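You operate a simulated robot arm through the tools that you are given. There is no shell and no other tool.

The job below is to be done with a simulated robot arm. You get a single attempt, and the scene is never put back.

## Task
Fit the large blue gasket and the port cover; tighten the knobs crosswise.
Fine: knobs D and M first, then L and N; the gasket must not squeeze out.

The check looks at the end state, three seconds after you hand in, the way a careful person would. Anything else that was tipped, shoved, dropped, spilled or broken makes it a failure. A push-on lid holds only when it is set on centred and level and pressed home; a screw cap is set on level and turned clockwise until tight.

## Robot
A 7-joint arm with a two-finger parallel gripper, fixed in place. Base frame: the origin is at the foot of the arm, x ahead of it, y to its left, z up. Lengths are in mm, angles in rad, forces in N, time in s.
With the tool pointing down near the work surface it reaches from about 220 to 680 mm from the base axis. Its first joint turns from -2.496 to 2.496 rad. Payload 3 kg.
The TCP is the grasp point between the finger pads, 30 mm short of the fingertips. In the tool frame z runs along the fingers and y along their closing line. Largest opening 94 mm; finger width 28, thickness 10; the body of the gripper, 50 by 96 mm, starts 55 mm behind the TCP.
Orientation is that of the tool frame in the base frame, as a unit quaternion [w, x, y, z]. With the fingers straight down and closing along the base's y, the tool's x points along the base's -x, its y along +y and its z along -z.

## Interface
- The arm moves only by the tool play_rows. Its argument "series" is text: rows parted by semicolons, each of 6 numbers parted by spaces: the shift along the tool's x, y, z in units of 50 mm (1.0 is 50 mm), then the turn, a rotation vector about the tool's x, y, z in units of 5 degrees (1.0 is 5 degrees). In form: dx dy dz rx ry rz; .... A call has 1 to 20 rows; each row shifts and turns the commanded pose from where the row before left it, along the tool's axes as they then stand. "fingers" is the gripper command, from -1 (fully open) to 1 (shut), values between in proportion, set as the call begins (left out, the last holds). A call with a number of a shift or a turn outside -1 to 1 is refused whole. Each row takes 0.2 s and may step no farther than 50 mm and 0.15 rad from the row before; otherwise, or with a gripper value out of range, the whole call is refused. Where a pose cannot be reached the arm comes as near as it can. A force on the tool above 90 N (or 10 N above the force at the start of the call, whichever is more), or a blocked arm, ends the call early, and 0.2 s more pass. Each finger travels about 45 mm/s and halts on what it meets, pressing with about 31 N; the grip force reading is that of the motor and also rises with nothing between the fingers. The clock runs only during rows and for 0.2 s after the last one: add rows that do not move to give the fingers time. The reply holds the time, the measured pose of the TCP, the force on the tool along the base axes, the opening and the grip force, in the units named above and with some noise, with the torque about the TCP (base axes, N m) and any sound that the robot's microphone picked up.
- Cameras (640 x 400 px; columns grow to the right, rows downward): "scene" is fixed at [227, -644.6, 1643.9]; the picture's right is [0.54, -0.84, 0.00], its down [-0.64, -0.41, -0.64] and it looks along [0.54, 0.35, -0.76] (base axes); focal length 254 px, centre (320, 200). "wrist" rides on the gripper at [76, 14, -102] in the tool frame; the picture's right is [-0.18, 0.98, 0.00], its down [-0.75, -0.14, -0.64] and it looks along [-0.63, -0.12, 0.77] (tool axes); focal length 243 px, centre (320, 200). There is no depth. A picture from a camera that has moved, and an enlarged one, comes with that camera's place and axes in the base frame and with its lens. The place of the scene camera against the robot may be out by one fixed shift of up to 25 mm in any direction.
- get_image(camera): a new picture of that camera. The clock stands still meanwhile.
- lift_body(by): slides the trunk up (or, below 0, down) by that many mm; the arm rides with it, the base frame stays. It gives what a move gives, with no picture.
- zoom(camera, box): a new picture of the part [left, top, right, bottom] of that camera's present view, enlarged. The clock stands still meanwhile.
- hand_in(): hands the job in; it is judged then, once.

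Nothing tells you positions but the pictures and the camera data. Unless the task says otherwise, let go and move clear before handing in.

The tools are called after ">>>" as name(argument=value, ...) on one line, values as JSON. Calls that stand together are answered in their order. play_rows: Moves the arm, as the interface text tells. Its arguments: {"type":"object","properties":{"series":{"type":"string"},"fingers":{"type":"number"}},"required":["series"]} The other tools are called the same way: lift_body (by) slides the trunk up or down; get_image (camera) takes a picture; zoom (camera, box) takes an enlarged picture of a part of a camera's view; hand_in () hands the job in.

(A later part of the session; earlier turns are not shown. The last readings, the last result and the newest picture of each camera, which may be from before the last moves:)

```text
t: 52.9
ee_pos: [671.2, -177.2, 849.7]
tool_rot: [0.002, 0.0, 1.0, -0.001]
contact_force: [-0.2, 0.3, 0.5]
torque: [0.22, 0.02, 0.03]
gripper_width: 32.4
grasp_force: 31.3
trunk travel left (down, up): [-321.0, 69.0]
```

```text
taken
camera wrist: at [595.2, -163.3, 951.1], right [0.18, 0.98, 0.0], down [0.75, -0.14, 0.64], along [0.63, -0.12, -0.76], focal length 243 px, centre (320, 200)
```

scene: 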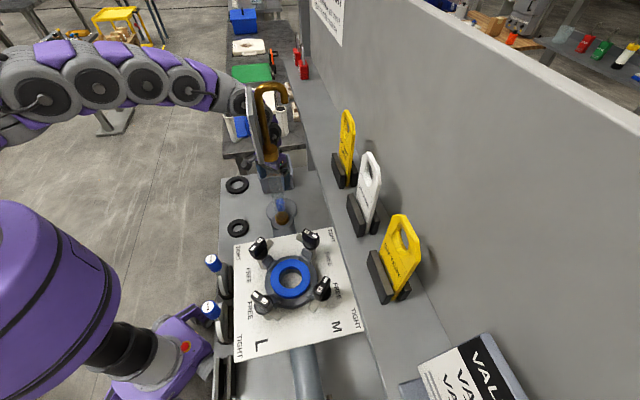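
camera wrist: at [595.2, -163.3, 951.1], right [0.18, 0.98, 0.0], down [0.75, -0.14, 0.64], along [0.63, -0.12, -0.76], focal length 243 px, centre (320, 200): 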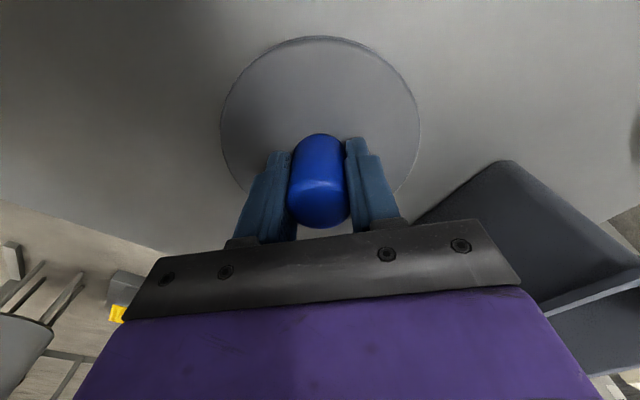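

>>> play_rows(series="0 0 -0.2 0 0 0; 0 0 -0.2 0 0 0; 0 0 -0.3 0 0 0; 0 0 -0.3 0 0 0; 0 0 0 0 0 0")

>>> get_image(camera="wrist")

>>> get_image(camera="scene")

```text
t: 54.1
ee_pos: [671.5, -177.9, 899.3]
tool_rot: [0.001, 0.0, 1.0, 0.0]
contact_force: [-0.3, 0.6, -3.3]
torque: [0.03, -0.01, -0.03]
gripper_width: 32.6
grasp_force: 30.9
trunk travel left (down, up): [-321.0, 69.0]
```

```text
taken
camera wrist: at [594.9, -163.7, 1001.7], right [0.18, 0.98, 0.0], down [0.75, -0.14, 0.64], along [0.63, -0.12, -0.77], focal length 243 px, centre (320, 200)
```

wrist: 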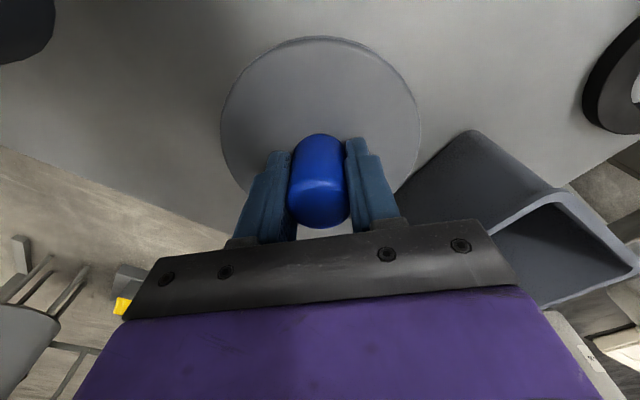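

```text
taken
```

scene: 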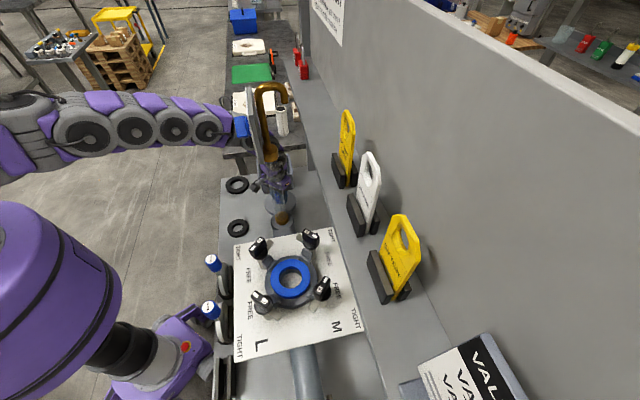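

The cover is held level (~0.3 kg). I carry it up and inward at y≈-128, clear of the glass tube and its board, then over the flange.

>>> play_rows(series="0.3 0.2 -0.9 0 0 0; 0.3 0.2 -0.9 0 0 0; 0.3 0.2 -0.9 0 0 0; 0.3 0.2 -0.9 0 0 0; 0.3 0.2 -0.9 0 0 0; 0.8 0 -0.5 0 0 0; 0.8 0 -0.5 0 0 0; 0.8 0 -0.2 0 0 0; 0.8 0 0 0 0 0; 0.8 0 0 0 0 0; 0 -0.7 0 0 0 0; 0 -0.7 0 0 0 0; 0 -0.7 0 0 0 0; 0 -0.7 0 0 0 0; 0 -0.7 0 0 0 0; 0 -0.7 0 0 0 0; 0 0 0 0 0 0")

>>> get_image(camera="wrist")

>>> get_image(camera="scene")

```text
t: 57.7
ee_pos: [396.5, -336.7, 1183.6]
tool_rot: [0.002, 0.001, 1.0, 0.0]
contact_force: [0.5, 0.7, -2.7]
torque: [-0.01, -0.01, 0.0]
gripper_width: 32.6
grasp_force: 30.9
trunk travel left (down, up): [-321.0, 69.0]
```

```text
taken
camera wrist: at [319.8, -323.7, 1285.2], right [0.18, 0.98, 0.0], down [0.75, -0.14, 0.64], along [0.63, -0.12, -0.76], focal length 243 px, centre (320, 200)
```

wrist: 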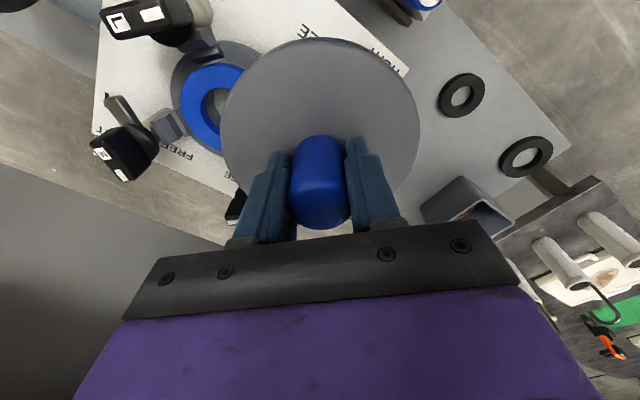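

```text
taken
```

scene: 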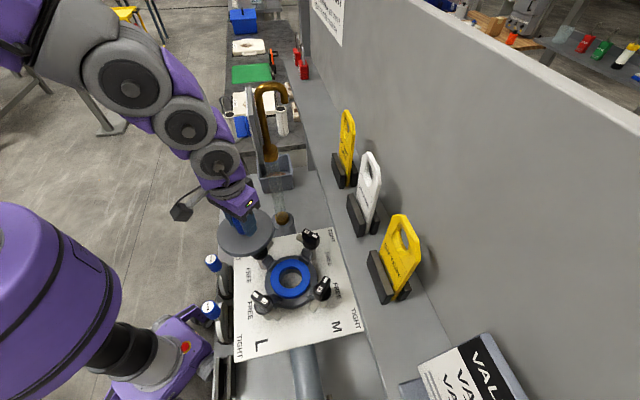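

>>> zoom(camera="wrist", box=[210, 25, 430, 165])

>>> zoom(camera="wrist", box=[80, 0, 300, 140])

```text
2.86 times, centred on (320, 95) of wrist
camera zoom: at [319.8, -323.7, 1285.2], right [0.18, 0.98, 0.0], down [0.75, -0.14, 0.64], along [0.63, -0.12, -0.76], focal length 693 px, centre (320, 500)
```

zoom: 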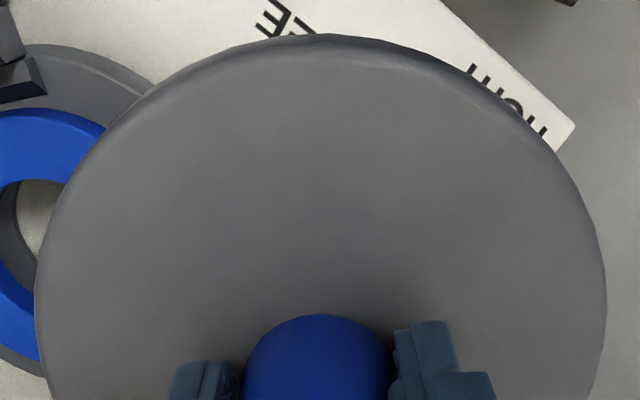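

```text
2.86 times, centred on (190, 70) of wrist
camera zoom: at [319.8, -323.7, 1285.2], right [0.18, 0.98, 0.0], down [0.75, -0.14, 0.64], along [0.63, -0.12, -0.76], focal length 693 px, centre (691, 571)
```

zoom: 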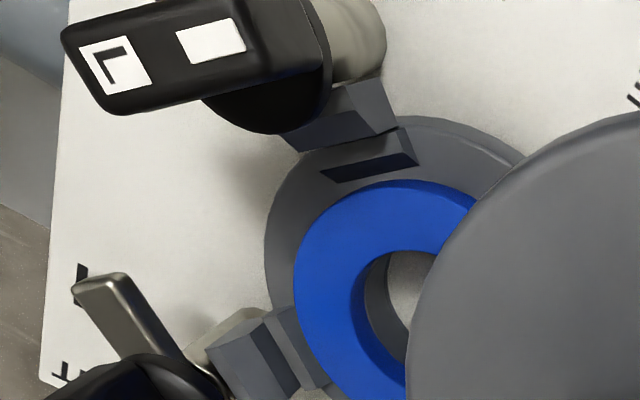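

The cover is centred on the tool axis; the flange centre computes to (401.6,-445.9). I move over it and lower to just above the guides.

>>> play_rows(series="-0.108 -0.725 0 0 0 0; 0 -0.725 0 0 0 0; 0 -0.724 0 0 0 0; 0 0 0.6 0 0 0; 0 0 0.6 0 0 0; 0 0 0 0 0 0; 0 0 0 0 0 0")

>>> get_image(camera="wrist")

>>> zoom(camera="scene", box=[230, 210, 350, 310])

```text
t: 59.3
ee_pos: [400.8, -447.9, 1123.3]
tool_rot: [0.001, 0.0, 1.0, 0.0]
contact_force: [-0.8, -0.1, -3.7]
torque: [0.01, 0.01, 0.05]
gripper_width: 32.8
grasp_force: 31.7
trunk travel left (down, up): [-321.0, 69.0]
```

```text
taken
camera wrist: at [324.8, -433.8, 1224.4], right [0.18, 0.98, 0.0], down [0.75, -0.14, 0.64], along [0.63, -0.12, -0.77], focal length 243 px, centre (320, 200)
```

wrist: 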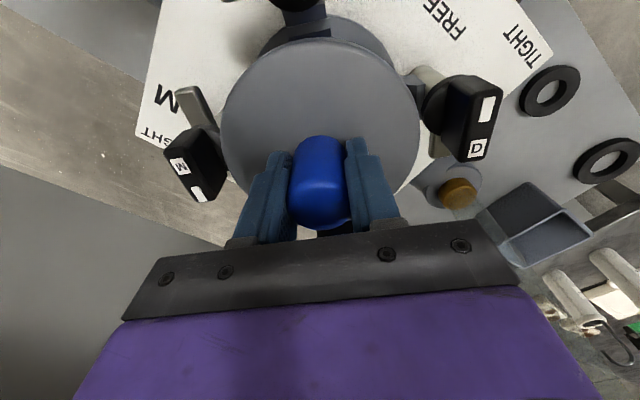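

```text
4.00 times, centred on (290, 260) of scene
camera zoom: at [227.0, -644.6, 1643.9], right [0.54, -0.84, 0.0], down [-0.64, -0.41, -0.64], along [0.54, 0.35, -0.76], focal length 1018 px, centre (440, -40)
```

zoom: 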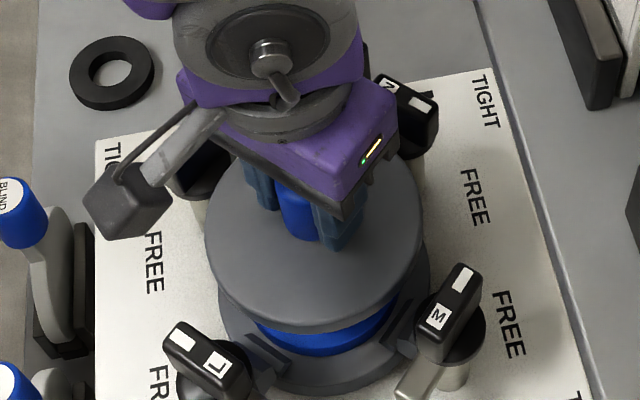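

>>> zoom(camera="wrist", box=[400, 50, 520, 180])

>>> zoom(camera="wrist", box=[140, 80, 260, 210])

>>> play_rows(series="0 0 0 0 0 0; 0 0 0 0 0 0")

>>> play_rows(series="0 0 0 0 0 0; 0 0 0 0 0 0")

>>> play_rows(series="0 0 0 0 0 0; 0 0 0 0 0 0")

```text
3.08 times, centred on (460, 115) of wrist
camera zoom: at [324.8, -433.8, 1224.4], right [0.18, 0.98, 0.0], down [0.75, -0.14, 0.64], along [0.63, -0.12, -0.77], focal length 746 px, centre (-111, 462)
```

zoom: 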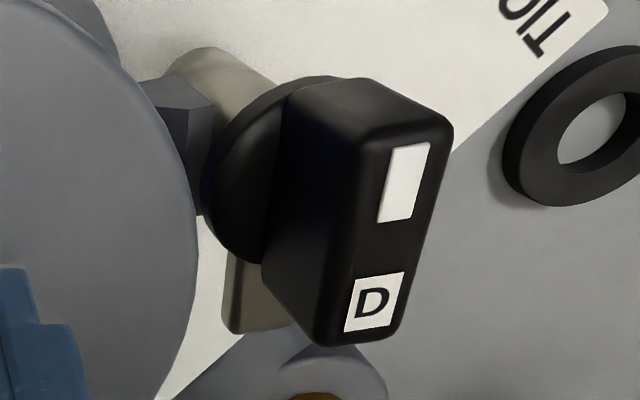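

```text
3.08 times, centred on (200, 145) of wrist
camera zoom: at [324.8, -433.8, 1224.4], right [0.18, 0.98, 0.0], down [0.75, -0.14, 0.64], along [0.63, -0.12, -0.77], focal length 746 px, centre (689, 369)
```

zoom: 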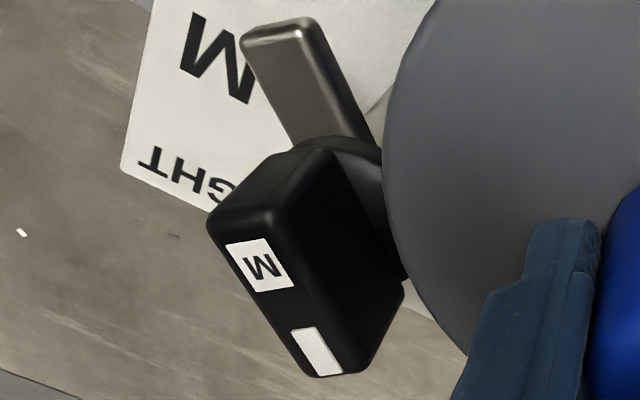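

```text
t: 59.9
ee_pos: [401.5, -447.3, 1123.0]
tool_rot: [0.001, 0.0, 1.0, 0.0]
contact_force: [-0.3, -0.2, -2.8]
torque: [0.01, -0.02, -0.01]
gripper_width: 32.6
grasp_force: 30.1
trunk travel left (down, up): [-321.0, 69.0]
```

```text
t: 60.5
ee_pos: [401.1, -447.0, 1122.7]
tool_rot: [0.002, 0.0, 1.0, 0.0]
contact_force: [-0.2, -0.3, -3.5]
torque: [-0.01, 0.01, -0.02]
gripper_width: 32.7
grasp_force: 31.1
trunk travel left (down, up): [-321.0, 69.0]
```

```text
t: 61.1
ee_pos: [401.3, -447.7, 1122.7]
tool_rot: [0.002, 0.0, 1.0, 0.001]
contact_force: [-0.3, 0.1, -3.2]
torque: [-0.03, 0.0, 0.0]
gripper_width: 32.7
grasp_force: 30.8
trunk travel left (down, up): [-321.0, 69.0]
```

>>> play_rows(series="0 0.037 0.3 0 0 0; 0 0 0.4 0 0 0; 0 0 0 0 0 0; 0 0 0 0 0 0")

>>> zoom(camera="scene", box=[240, 220, 340, 310])

>>> zoom(camera="wrist", box=[200, 0, 440, 150])

```text
t: 62.1
ee_pos: [403.2, -445.0, 1089.5]
tool_rot: [0.001, 0.0, 1.0, 0.0]
contact_force: [0.4, -0.1, -3.9]
torque: [0.0, 0.03, 0.0]
gripper_width: 32.7
grasp_force: 31.2
trunk travel left (down, up): [-321.0, 69.0]
```

```text
4.44 times, centred on (290, 265) of scene
camera zoom: at [227.0, -644.6, 1643.9], right [0.54, -0.84, 0.0], down [-0.64, -0.41, -0.64], along [0.54, 0.35, -0.76], focal length 1131 px, centre (453, -89)
```

zoom: 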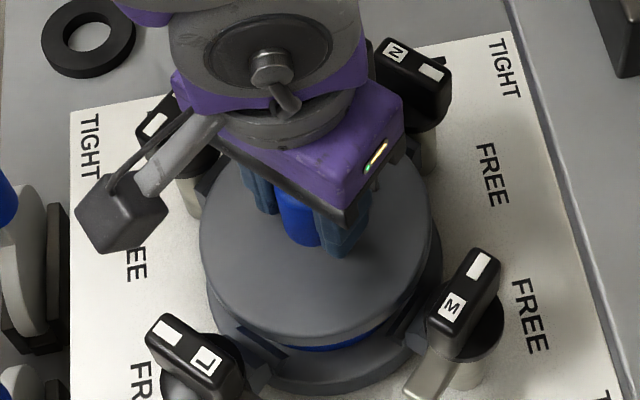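

```text
2.67 times, centred on (320, 75) of wrist
camera zoom: at [325.6, -430.7, 1191.2], right [0.18, 0.98, 0.0], down [0.75, -0.14, 0.64], along [0.63, -0.12, -0.77], focal length 647 px, centre (320, 533)
```

zoom: 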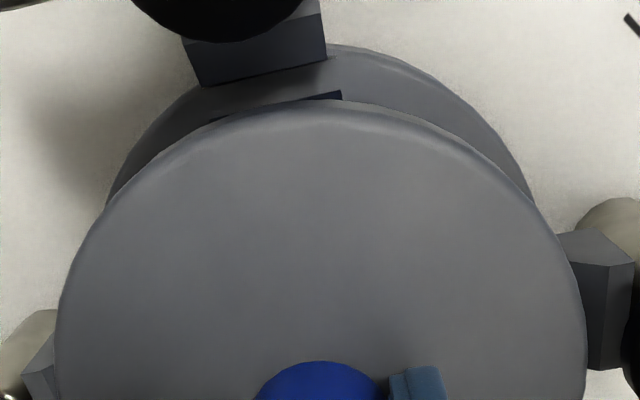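

>>> play_rows(series="0.01 -0.008 0.15 0 0 0; 0 0 0.15 0 0 0; 0 0 0.05 0 0 0; 0 0 0 0 0 0")

>>> zoom(camera="scene", box=[240, 220, 340, 310])

```text
t: 63.1
ee_pos: [401.0, -445.4, 1071.3]
tool_rot: [0.002, -0.001, 1.0, 0.0]
contact_force: [0.7, -0.4, -3.5]
torque: [-0.01, 0.01, -0.01]
gripper_width: 32.5
grasp_force: 30.7
trunk travel left (down, up): [-321.0, 69.0]
```

```text
4.44 times, centred on (290, 265) of scene
camera zoom: at [227.0, -644.6, 1643.9], right [0.54, -0.84, 0.0], down [-0.64, -0.41, -0.64], along [0.54, 0.35, -0.76], focal length 1131 px, centre (453, -89)
```

zoom: 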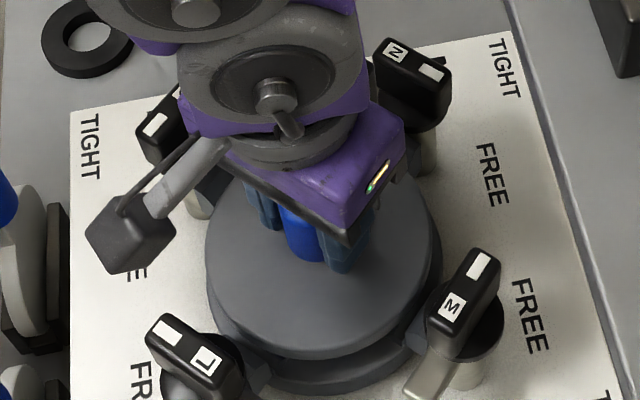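

>>> play_rows(series="0 0 0.04 0 0 0; 0 0 0.03 0 0 0; 0 0 0 0 0 0")

>>> play_rows(series="0 0 0.03 0 0 0; 0 0 0.02 0 0 0; 0 0 0 0 0 0")

```text
t: 63.9
ee_pos: [401.1, -445.3, 1067.3]
tool_rot: [0.001, 0.0, 1.0, 0.0]
contact_force: [-0.3, 0.1, -2.3]
torque: [-0.06, 0.01, 0.04]
gripper_width: 32.7
grasp_force: 31.1
trunk travel left (down, up): [-321.0, 69.0]
```

```text
t: 64.7
ee_pos: [401.5, -444.5, 1064.7]
tool_rot: [0.001, 0.0, 1.0, 0.0]
contact_force: [-0.2, -0.3, -4.3]
torque: [0.02, 0.01, -0.04]
gripper_width: 32.5
grasp_force: 31.1
trunk travel left (down, up): [-321.0, 69.0]
```

>>> play_rows(series="0 0 0.02 0 0 0; 0 0 0.02 0 0 0; 0 0 0 0 0 0")

>>> play_rows(series="0 0 0.02 0 0 0; 0 0 0.02 0 0 0; 0 0 0 0 0 0")

>>> zoom(camera="scene", box=[240, 220, 340, 310])

```text
t: 65.5
ee_pos: [400.4, -445.1, 1063.4]
tool_rot: [0.002, 0.0, 1.0, -0.001]
contact_force: [-0.1, 0.0, 1.3]
torque: [0.23, 0.02, 0.05]
gripper_width: 32.5
grasp_force: 31.7
trunk travel left (down, up): [-321.0, 69.0]
```

```text
t: 66.3
ee_pos: [401.2, -444.9, 1062.4]
tool_rot: [0.003, 0.0, 1.0, -0.001]
contact_force: [1.5, -4.1, 23.5]
torque: [0.35, -0.07, 0.0]
gripper_width: 32.8
grasp_force: 31.3
trunk travel left (down, up): [-321.0, 69.0]
```

```text
4.44 times, centred on (290, 265) of scene
camera zoom: at [227.0, -644.6, 1643.9], right [0.54, -0.84, 0.0], down [-0.64, -0.41, -0.64], along [0.54, 0.35, -0.76], focal length 1131 px, centre (453, -89)
```

zoom: 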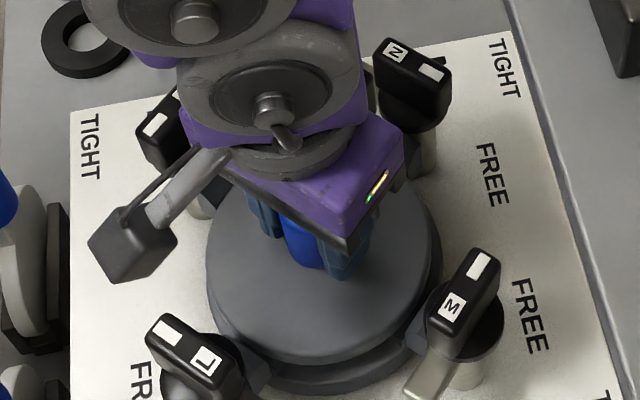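

The cover touched down on the gasket at the expected height with a small sideways force. I ease off, release, and rise straight up.

>>> play_rows(series="0 0 -0.03 0 0 0; 0 0 0 0 0 0")

>>> play_rows(series="0 0 0 0 0 0; 0 0 0 0 0 0; 0 0 0 0 0 0; 0 0 0 0 0 0", fingers=-0.3)

>>> play_rows(series="0 0 -0.3 0 0 0; 0 0 -0.6 0 0 0; 0 0 -0.8 0 0 0; 0 0 -0.8 0 0 0; 0 0 0 0 0 0")

>>> get_image(camera="wrist")

>>> zoom(camera="scene", box=[240, 220, 340, 310])

```text
t: 66.9
ee_pos: [400.4, -444.7, 1062.9]
tool_rot: [0.002, 0.0, 1.0, 0.0]
contact_force: [1.2, -3.1, 9.6]
torque: [-0.02, -0.57, -0.12]
gripper_width: 32.5
grasp_force: 31.2
trunk travel left (down, up): [-321.0, 69.0]
```

```text
t: 67.9
ee_pos: [400.0, -444.4, 1063.7]
tool_rot: [0.002, 0.0, 1.0, -0.001]
contact_force: [0.1, 0.0, 0.5]
torque: [-0.01, 0.02, 0.03]
gripper_width: 60.9
grasp_force: 0.0
trunk travel left (down, up): [-321.0, 69.0]
```

```text
t: 69.1
ee_pos: [401.7, -446.3, 1187.8]
tool_rot: [0.001, 0.0, 1.0, -0.001]
contact_force: [-0.8, -0.7, -0.2]
torque: [-0.02, 0.03, 0.0]
gripper_width: 61.1
grasp_force: 0.0
trunk travel left (down, up): [-321.0, 69.0]
```

```text
taken
camera wrist: at [324.6, -431.7, 1289.4], right [0.18, 0.98, 0.0], down [0.75, -0.14, 0.64], along [0.63, -0.12, -0.77], focal length 243 px, centre (320, 200)
```

wrist: 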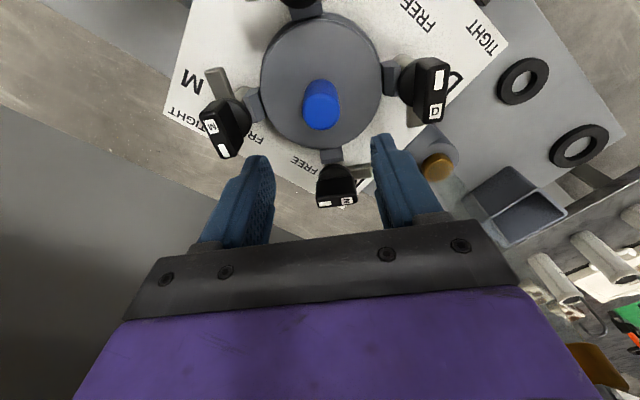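

```text
4.44 times, centred on (290, 265) of scene
camera zoom: at [227.0, -644.6, 1643.9], right [0.54, -0.84, 0.0], down [-0.64, -0.41, -0.64], along [0.54, 0.35, -0.76], focal length 1131 px, centre (453, -89)
```

zoom: 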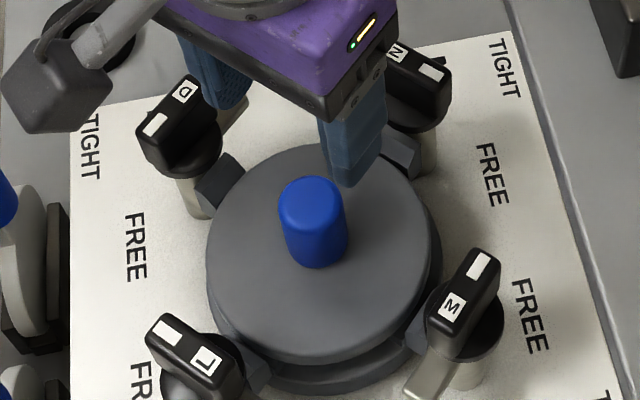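

>>> zoom(camera="wrist", box=[190, 0, 470, 170])

>>> zoom(camera="wrist", box=[380, 40, 480, 140])

>>> zoom(camera="wrist", box=[185, 60, 285, 160])

```text
2.29 times, centred on (330, 85) of wrist
camera zoom: at [324.6, -431.7, 1289.4], right [0.18, 0.98, 0.0], down [0.75, -0.14, 0.64], along [0.63, -0.12, -0.77], focal length 555 px, centre (297, 463)
```

zoom: 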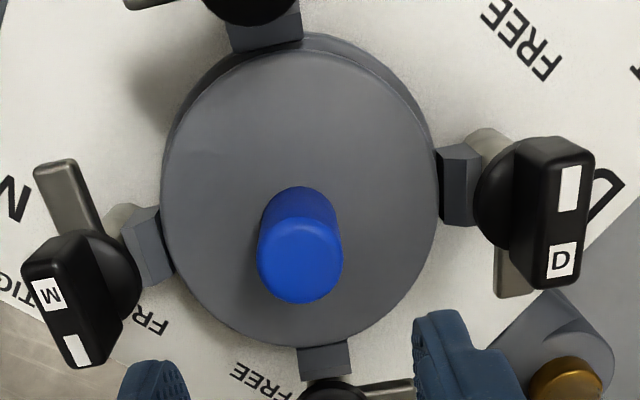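

```text
4.00 times, centred on (430, 90) of wrist
camera zoom: at [324.6, -431.7, 1289.4], right [0.18, 0.98, 0.0], down [0.75, -0.14, 0.64], along [0.63, -0.12, -0.77], focal length 970 px, centre (-120, 640)
```

zoom: 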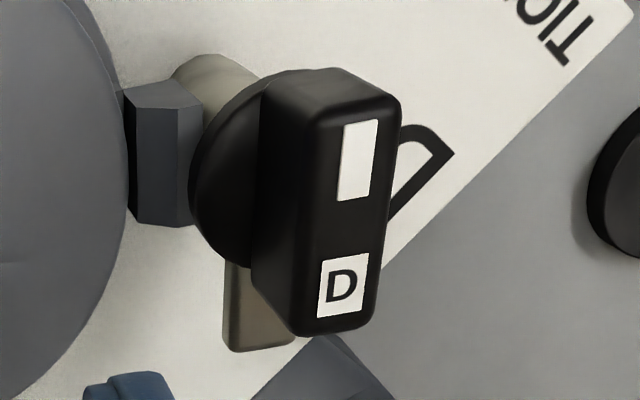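

```text
4.00 times, centred on (235, 110) of wrist
camera zoom: at [324.6, -431.7, 1289.4], right [0.18, 0.98, 0.0], down [0.75, -0.14, 0.64], along [0.63, -0.12, -0.77], focal length 970 px, centre (660, 560)
```

zoom: 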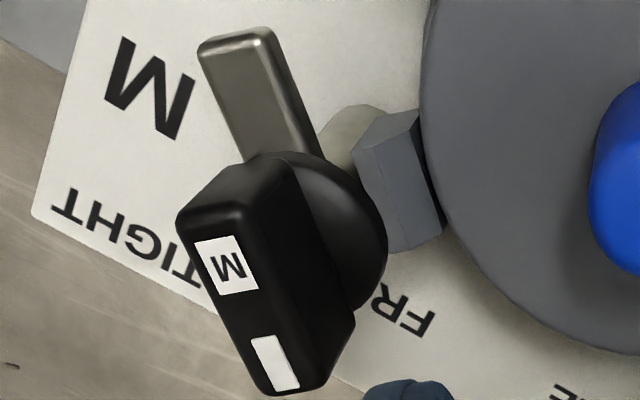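

The cover sits inside the outer guides on the gasket. Knob D is at about (400.6,-350.7) with its bar along x; FREE→TIGHT is a clockwise quarter turn for D and M. I position over D first.

>>> play_rows(series="0.022 0.64 0 0 0 0; 0 0.64 0 0 0 0; 0 0.63 0 0 0 0; 0 0 0.7 0 0 0; 0 0 0.7 0 0 0; 0 0 0 0 0 0; 0 0 0 0 0 0", fingers=-0.1)

>>> get_image(camera="wrist")

>>> zoom(camera="scene", box=[230, 200, 350, 310])

```text
t: 70.7
ee_pos: [401.8, -347.3, 1117.7]
tool_rot: [0.001, 0.0, 1.0, -0.002]
contact_force: [0.5, -0.3, 0.5]
torque: [-0.02, -0.01, -0.02]
gripper_width: 51.6
grasp_force: 0.1
trunk travel left (down, up): [-321.0, 69.0]
```

```text
taken
camera wrist: at [324.2, -332.9, 1218.9], right [0.18, 0.98, 0.0], down [0.75, -0.14, 0.64], along [0.63, -0.12, -0.77], focal length 243 px, centre (320, 200)
```

wrist: 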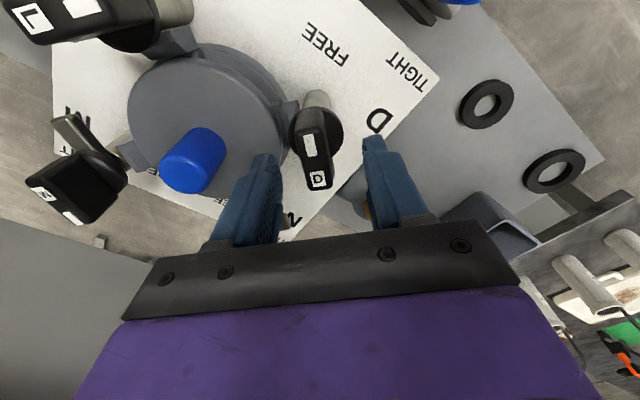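

```text
3.64 times, centred on (290, 255) of scene
camera zoom: at [227.0, -644.6, 1643.9], right [0.54, -0.84, 0.0], down [-0.64, -0.41, -0.64], along [0.54, 0.35, -0.76], focal length 925 px, centre (429, 0)
```

zoom: 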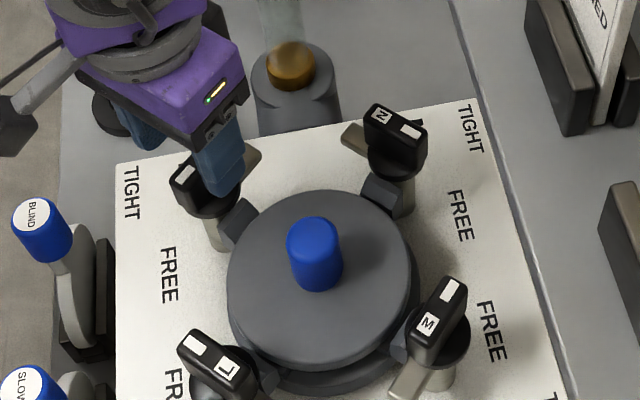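

>>> zoom(camera="wrist", box=[260, 80, 380, 200])

```text
3.33 times, centred on (320, 140) of wrist
camera zoom: at [324.2, -332.9, 1218.9], right [0.18, 0.98, 0.0], down [0.75, -0.14, 0.64], along [0.63, -0.12, -0.77], focal length 809 px, centre (320, 400)
```

zoom: 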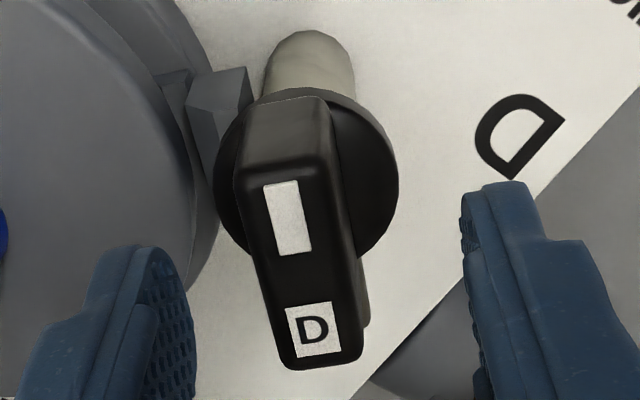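

>>> play_rows(series="0.008 -0.07 0 0 0 0; 0 0 0.3 0 0 0; 0 0 0.25 0 0 0; 0 0 0.07 0 0 0; 0 0 0 0 0 0")

>>> zoom(camera="wrist", box=[220, 60, 420, 220])

```text
t: 71.9
ee_pos: [399.8, -353.8, 1086.6]
tool_rot: [0.002, 0.0, 1.0, -0.001]
contact_force: [0.2, 0.3, -0.9]
torque: [-0.02, -0.02, -0.04]
gripper_width: 51.6
grasp_force: 0.1
trunk travel left (down, up): [-321.0, 69.0]
```

```text
2.50 times, centred on (320, 140) of wrist
camera zoom: at [323.3, -339.3, 1188.4], right [0.18, 0.98, 0.0], down [0.75, -0.14, 0.64], along [0.63, -0.12, -0.76], focal length 606 px, centre (320, 350)
```

zoom: 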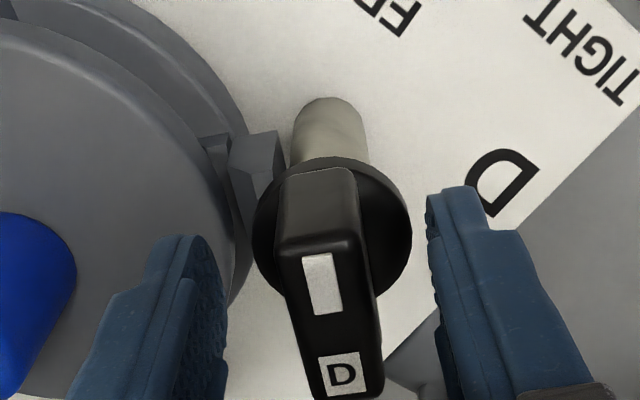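

>>> play_rows(series="-0.01 0.045 0 0 0 0; 0 0 0 0 0 0; 0 0 0 0 0 0")

>>> zoom(camera="wrist", box=[220, 60, 420, 220])

```text
t: 72.7
ee_pos: [400.9, -350.7, 1086.0]
tool_rot: [0.002, 0.0, 1.0, -0.001]
contact_force: [-0.2, 0.9, -0.4]
torque: [0.01, 0.03, -0.02]
gripper_width: 51.3
grasp_force: 0.0
trunk travel left (down, up): [-321.0, 69.0]
```

```text
2.50 times, centred on (320, 140) of wrist
camera zoom: at [323.8, -336.8, 1188.3], right [0.18, 0.98, 0.0], down [0.75, -0.14, 0.64], along [0.63, -0.12, -0.76], focal length 606 px, centre (320, 350)
```

zoom: 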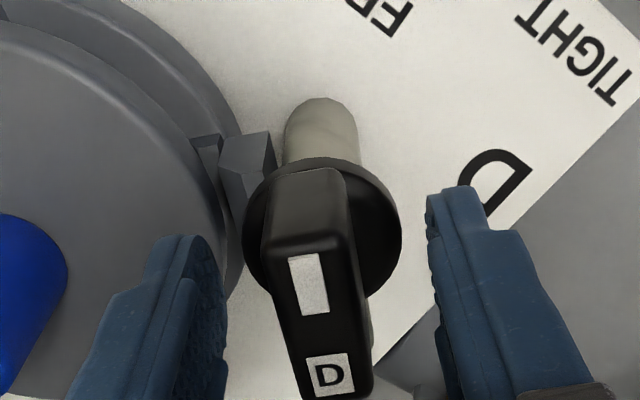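

>>> play_rows(series="0 0 0 0 0 0; 0 0 0 0 0 0; 0 0 0 0 0 0; 0 0 0 0 0 0", fingers=1)

>>> play_rows(series="0 0 0 0 0 1; 0 0 0 0 0 1; 0 0 0 0 0 1; 0 0 0 0 0 1; 0 0 0 0 0 0")

>>> zoom(camera="wrist", box=[160, 40, 480, 240])

>>> zoom(camera="scene", box=[230, 210, 350, 310])

```text
t: 73.7
ee_pos: [400.8, -351.9, 1087.1]
tool_rot: [0.003, 0.0, 1.0, 0.0]
contact_force: [-0.5, 0.1, 0.2]
torque: [-0.06, -0.1, 0.0]
gripper_width: 22.7
grasp_force: 45.0
trunk travel left (down, up): [-321.0, 69.0]
```

```text
t: 74.9
ee_pos: [399.8, -349.8, 1087.3]
tool_rot: [0.0, 0.174, 0.985, -0.001]
contact_force: [5.9, 2.9, -3.2]
torque: [-0.07, -0.56, 0.0]
gripper_width: 22.5
grasp_force: 45.3
trunk travel left (down, up): [-321.0, 69.0]
```

```text
2.00 times, centred on (320, 140) of wrist
camera zoom: at [333.5, -310.6, 1188.3], right [0.51, 0.86, 0.0], down [0.66, -0.39, 0.64], along [0.55, -0.33, -0.77], focal length 485 px, centre (320, 320)
```

zoom: 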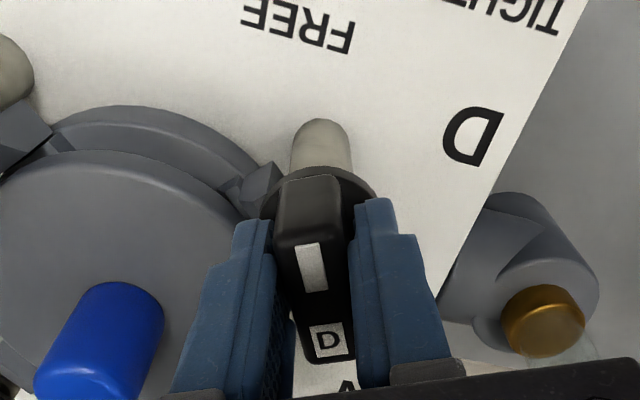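

```text
4.00 times, centred on (290, 260) of scene
camera zoom: at [227.0, -644.6, 1643.9], right [0.54, -0.84, 0.0], down [-0.64, -0.41, -0.64], along [0.54, 0.35, -0.76], focal length 1018 px, centre (440, -40)
```

zoom: 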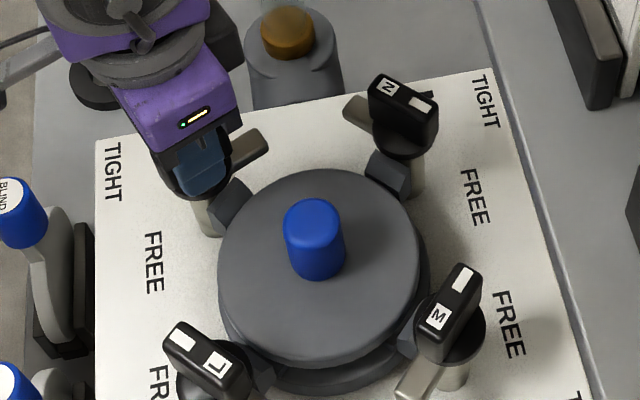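

Knob D turns clockwise with the gripper. I carry on toward TIGHT in stages.

>>> play_rows(series="0 0 0 0 0 1; 0 0 0 0 0 1; 0 0 0 0 0 1; 0 0 0 0 0 1; 0 0 0 0 0 1; 0 0 0 0 0 1; 0 0 0 0 0 1; 0 0 0 0 0 0")

>>> zoom(camera="wrist", box=[160, 40, 480, 240])

>>> zoom(camera="scene", box=[230, 210, 350, 310])

```text
t: 76.7
ee_pos: [401.4, -349.1, 1085.9]
tool_rot: [0.001, 0.462, 0.887, -0.001]
contact_force: [18.9, 8.2, -2.5]
torque: [0.69, 0.52, 0.08]
gripper_width: 22.5
grasp_force: 44.5
trunk travel left (down, up): [-321.0, 69.0]
```

```text
2.00 times, centred on (320, 140) of wrist
camera zoom: at [369.2, -278.1, 1188.3], right [0.91, 0.41, 0.0], down [0.32, -0.7, 0.64], along [0.27, -0.59, -0.76], focal length 485 px, centre (320, 320)
```

zoom: 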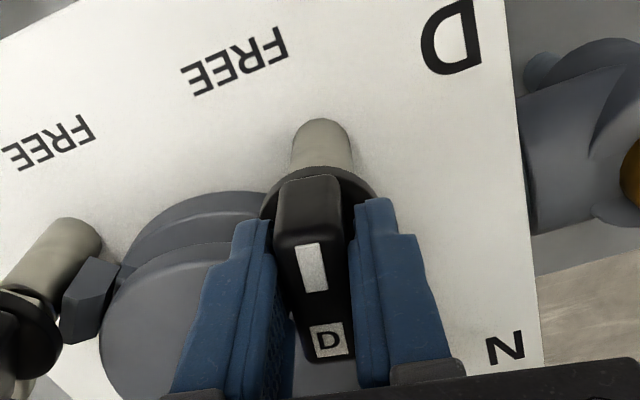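

```text
4.00 times, centred on (290, 260) of scene
camera zoom: at [227.0, -644.6, 1643.9], right [0.54, -0.84, 0.0], down [-0.64, -0.41, -0.64], along [0.54, 0.35, -0.76], focal length 1018 px, centre (440, -40)
```

zoom: 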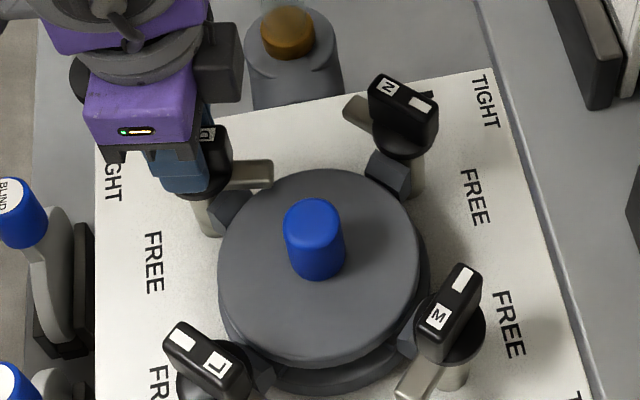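

>>> play_rows(series="0 0.025 0 0 0 0; 0 0 0 0 0 1; 0 0 0 0 0 1; 0 0 0 0 0 1; 0 0 0 0 0 1; 0 0 0 0 0 0")

>>> zoom(camera="scene", box=[230, 210, 350, 310])

```text
t: 78.1
ee_pos: [403.8, -348.4, 1085.0]
tool_rot: [0.0, 0.61, 0.793, 0.0]
contact_force: [15.5, 8.5, -12.7]
torque: [-1.09, -0.3, 0.07]
gripper_width: 22.4
grasp_force: 45.5
trunk travel left (down, up): [-321.0, 69.0]
```

```text
4.00 times, centred on (290, 260) of scene
camera zoom: at [227.0, -644.6, 1643.9], right [0.54, -0.84, 0.0], down [-0.64, -0.41, -0.64], along [0.54, 0.35, -0.76], focal length 1018 px, centre (440, -40)
```

zoom: 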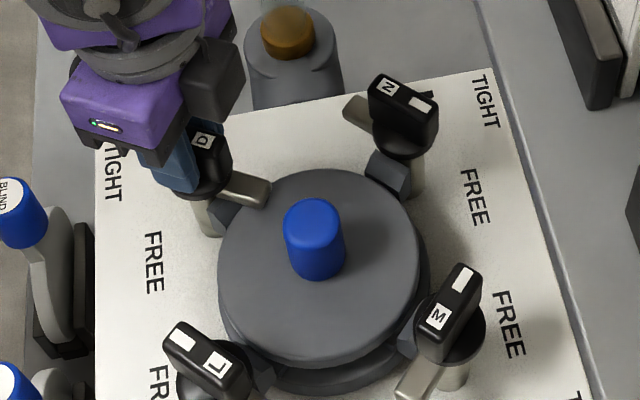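

>>> play_rows(series="0 0.01 0.02 0 0 0; 0 0 0 0 0 1; 0 0 0.01 0 0 1; 0 0 0.01 0 0 1; 0 0 0 0 0 0")

>>> zoom(camera="scene", box=[230, 210, 350, 310])

>>> zoom(camera="wrist", box=[160, 40, 480, 240])

```text
t: 79.3
ee_pos: [403.6, -349.0, 1086.1]
tool_rot: [0.004, 0.707, 0.707, -0.001]
contact_force: [23.0, 4.2, 25.2]
torque: [0.49, -0.01, 0.11]
gripper_width: 22.4
grasp_force: 44.8
trunk travel left (down, up): [-321.0, 69.0]
```

```text
4.00 times, centred on (290, 260) of scene
camera zoom: at [227.0, -644.6, 1643.9], right [0.54, -0.84, 0.0], down [-0.64, -0.41, -0.64], along [0.54, 0.35, -0.76], focal length 1018 px, centre (440, -40)
```

zoom: 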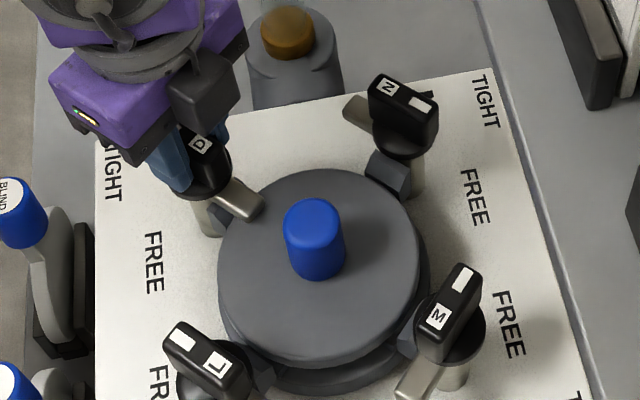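

```text
2.00 times, centred on (320, 140) of wrist
camera zoom: at [416.8, -271.6, 1188.0], right [0.98, -0.18, 0.01], down [-0.14, -0.75, 0.65], along [-0.11, -0.64, -0.76], focal length 485 px, centre (320, 320)
```

zoom: 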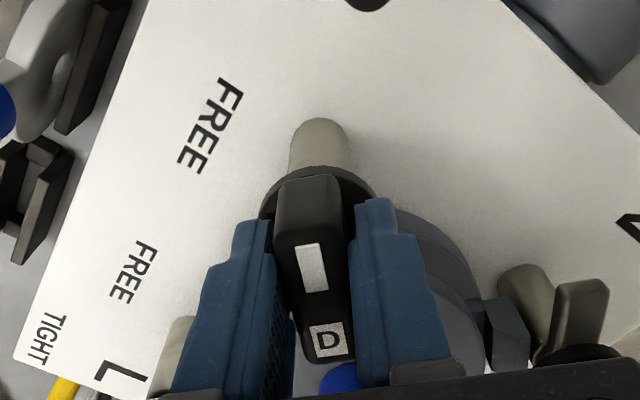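

Knob D reached 90° (tab now pointing over the cover). I ease the downward push and nudge a little further to feel whether there is an end stop.

>>> play_rows(series="0 0.01 -0.03 0 0 0; 0 0 0 0 0 0.6; 0 0 0 0 0 0")

>>> play_rows(series="0 0 0 0 0 0.6; 0 0 0 0 0 0; 0 0 0 0 0 0")

>>> zoom(camera="wrist", box=[160, 40, 480, 240])

```text
t: 80.1
ee_pos: [403.9, -347.9, 1085.5]
tool_rot: [0.002, 0.726, 0.688, 0.0]
contact_force: [20.0, 4.4, 14.3]
torque: [-0.47, -0.01, 1.31]
gripper_width: 23.1
grasp_force: 45.2
trunk travel left (down, up): [-321.0, 69.0]
```

```text
t: 80.9
ee_pos: [402.7, -348.6, 1085.5]
tool_rot: [0.001, 0.743, 0.669, 0.0]
contact_force: [19.5, 7.2, 4.4]
torque: [-0.18, -0.02, 1.29]
gripper_width: 24.3
grasp_force: 44.7
trunk travel left (down, up): [-321.0, 69.0]
```

```text
2.00 times, centred on (320, 140) of wrist
camera zoom: at [425.1, -273.8, 1188.0], right [0.96, -0.29, 0.0], down [-0.22, -0.73, 0.64], along [-0.18, -0.62, -0.77], focal length 485 px, centre (320, 320)
```

zoom: 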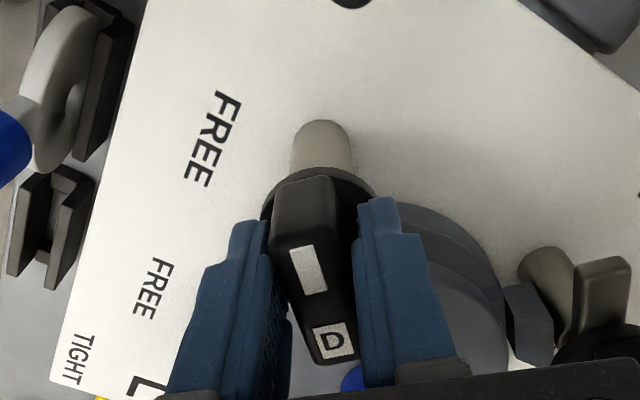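

There is a firm stop at 90° (torque 1.3 N·m, bar slipping in the grip), so D is tight. I let go and rise without turning back.

>>> play_rows(series="0 0 0 0 0 0; 0 0 0 0 0 0; 0 0 0 0 0 0; 0 0 0 0 0 0", fingers=-0.1)

>>> play_rows(series="0 0 -0.4 0 0 0; 0 0 -0.8 0 0 0; 0 0 -0.8 0 0 0; 0 0 0 0 0 -1; 0 0 0 0 0 -0.2; 0 0 0 0 0 0")

>>> get_image(camera="wrist")

>>> zoom(camera="scene", box=[230, 210, 350, 310])

```text
t: 81.9
ee_pos: [401.9, -350.0, 1085.6]
tool_rot: [0.0, 0.744, 0.669, 0.0]
contact_force: [0.0, -0.3, 0.7]
torque: [-0.04, -0.01, 0.01]
gripper_width: 51.6
grasp_force: 0.1
trunk travel left (down, up): [-321.0, 69.0]
```

```text
t: 83.3
ee_pos: [402.8, -350.7, 1185.2]
tool_rot: [0.001, 0.707, 0.707, 0.0]
contact_force: [-0.4, 0.6, 0.5]
torque: [-0.02, 0.0, -0.01]
gripper_width: 51.7
grasp_force: 0.0
trunk travel left (down, up): [-321.0, 69.0]
```

```text
taken
camera wrist: at [416.5, -274.1, 1287.3], right [0.98, -0.18, 0.0], down [-0.14, -0.75, 0.64], along [-0.12, -0.63, -0.77], focal length 243 px, centre (320, 200)
```

wrist: 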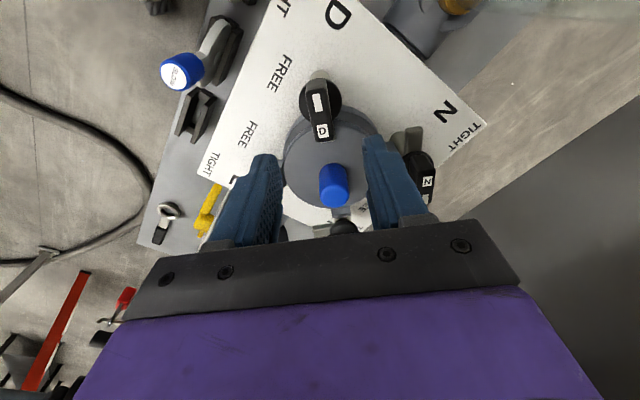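

```text
4.00 times, centred on (290, 260) of scene
camera zoom: at [227.0, -644.6, 1643.9], right [0.54, -0.84, 0.0], down [-0.64, -0.41, -0.64], along [0.54, 0.35, -0.76], focal length 1018 px, centre (440, -40)
```

zoom: 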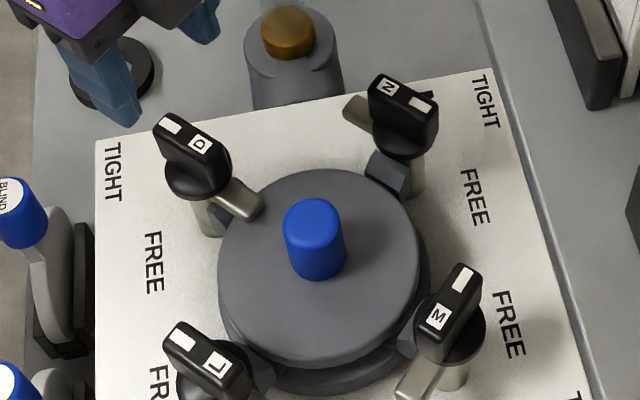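

Knob D's pointer is at TIGHT and the cover stays level. I rotate back to yaw 0 and move to knob M.

>>> play_rows(series="0 0 0 0 0 -1; 0 0 0 0 0 -1; 0 0 0 0 0 -1; 0 0 0 0 0 -1; 0 0 0 0 0 -1; 0 0 0 0 0 -1; 0 0 0 0 0 -1; 0 0 0 0 0 -1; 0 0 0 0 0 -1; 0 0 0 0 0 -1; 0 0 0 0 0 -1; 0 0 0 0 0 -1; 0 0 0 0 0 -1; 0 0 0 0 0 -1; 0 0 0 0 0 -1; 0 0 0 0 0 -1; 0 0 0 0 0 -1; 0 0 0 0 0 -1; 0 0 0 0 0 0")

>>> play_rows(series="0 -0.75 0 0 0 0; 0 -0.75 0 0 0 0; 0 -0.75 0 0 0 0; 0 -0.75 0 0 0 0; 0 -0.75 0 0 0 0; 0 0 0.7 0 0 0; 0 0 0.6 0 0 0; 0 0 0 0 0 0; 0 0 0 0 0 0")

>>> get_image(camera="wrist")

>>> get_image(camera="scene")

```text
t: 87.3
ee_pos: [402.0, -350.2, 1185.8]
tool_rot: [0.001, -0.001, 1.0, 0.0]
contact_force: [-0.3, -0.2, 0.4]
torque: [-0.01, 0.0, -0.01]
gripper_width: 51.9
grasp_force: 0.0
trunk travel left (down, up): [-321.0, 69.0]
```

```text
t: 89.3
ee_pos: [390.1, -527.9, 1132.7]
tool_rot: [0.012, -0.007, 1.0, -0.005]
contact_force: [0.2, 0.3, -0.2]
torque: [-0.01, 0.02, 0.0]
gripper_width: 51.5
grasp_force: 0.1
trunk travel left (down, up): [-321.0, 69.0]
```

```text
taken
camera wrist: at [310.4, -513.8, 1232.0], right [0.17, 0.99, 0.0], down [0.74, -0.13, 0.66], along [0.65, -0.11, -0.75], focal length 243 px, centre (320, 200)
```

wrist: 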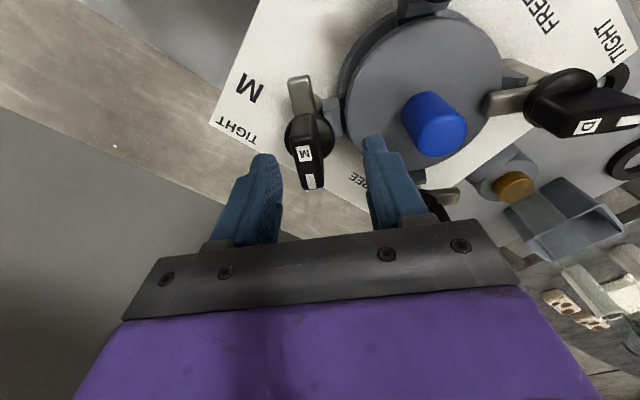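

```text
taken
```

scene: 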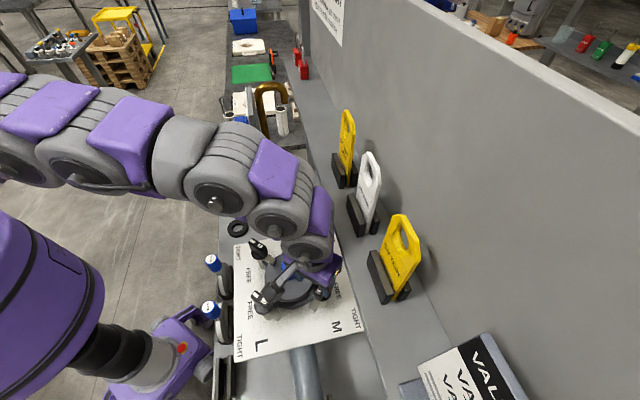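

M is near the reach limit at this height, so I raise the trunk 60 mm to give the arm more outward reach, then re-lower.

>>> lift_body(by=60)

>>> play_rows(series="0 0 0.5 0 0 0; 0 0 0.7 0 0 0; 0 0 0 0 0 0; 0 0 0 0 0 0")

>>> get_image(camera="wrist")

```text
t: 90.0
ee_pos: [404.5, -519.4, 1170.6]
tool_rot: [0.006, -0.015, 1.0, 0.002]
contact_force: [-96.5, 40.5, 43.9]
torque: [-5.93, -12.48, -1.31]
gripper_width: 51.6
grasp_force: 0.1
trunk travel left (down, up): [-366.0, 24.0]
stopped: the force on the tool passed its limit at 140 N (the readings are from after the stop); the commanded pose is now the measured one
```

```text
t: 90.3
ee_pos: [391.1, -473.5, 1104.9]
tool_rot: [-0.019, -0.046, 0.994, 0.095]
contact_force: [31.1, -51.5, 250.3]
torque: [6.78, -2.53, 0.75]
gripper_width: 51.3
grasp_force: 0.0
trunk travel left (down, up): [-366.0, 24.0]
stopped in row 1: the force on the tool passed its limit at 140 N (the readings are from after the stop); the commanded pose is now the measured one
```

```text
taken
camera wrist: at [318.3, -486.6, 1209.5], right [0.1, 0.98, 0.18], down [0.79, -0.19, 0.58], along [0.6, 0.09, -0.79], focal length 243 px, centre (320, 200)
```

wrist: 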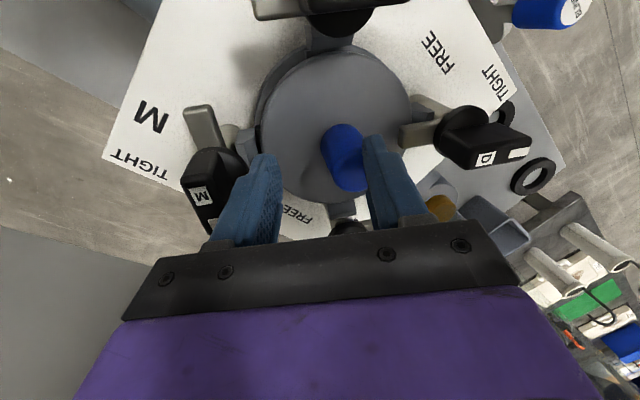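

>>> get_image(camera="scene")

>>> zoom(camera="scene", box=[230, 210, 350, 310])

>>> zoom(camera="wrist", box=[160, 60, 480, 250])

```text
taken
```

scene: 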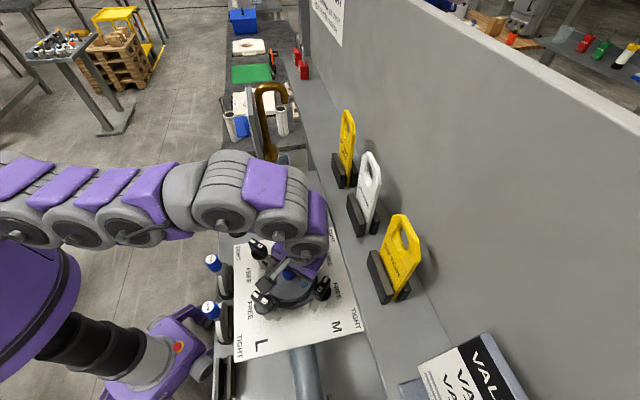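

```text
4.00 times, centred on (290, 260) of scene
camera zoom: at [227.0, -644.6, 1643.9], right [0.54, -0.84, 0.0], down [-0.64, -0.41, -0.64], along [0.54, 0.35, -0.76], focal length 1018 px, centre (440, -40)
```

zoom: 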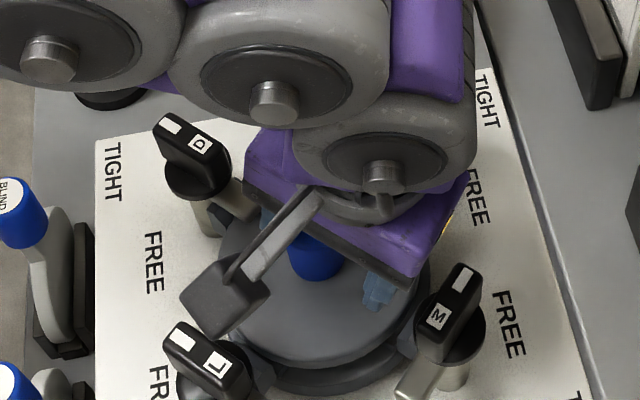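

```text
2.00 times, centred on (320, 155) of wrist
camera zoom: at [318.3, -486.6, 1209.5], right [0.1, 0.98, 0.18], down [0.79, -0.19, 0.58], along [0.6, 0.09, -0.79], focal length 485 px, centre (320, 290)
```

zoom: 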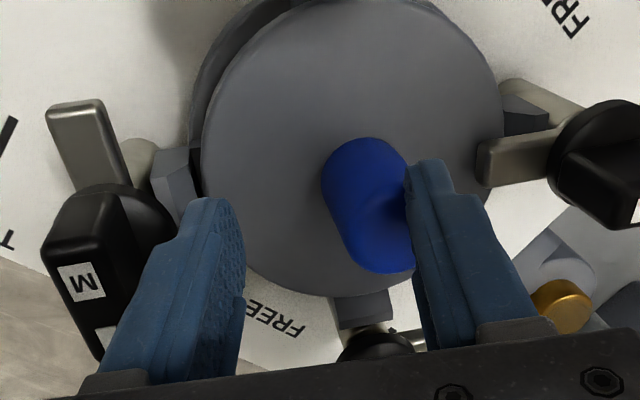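

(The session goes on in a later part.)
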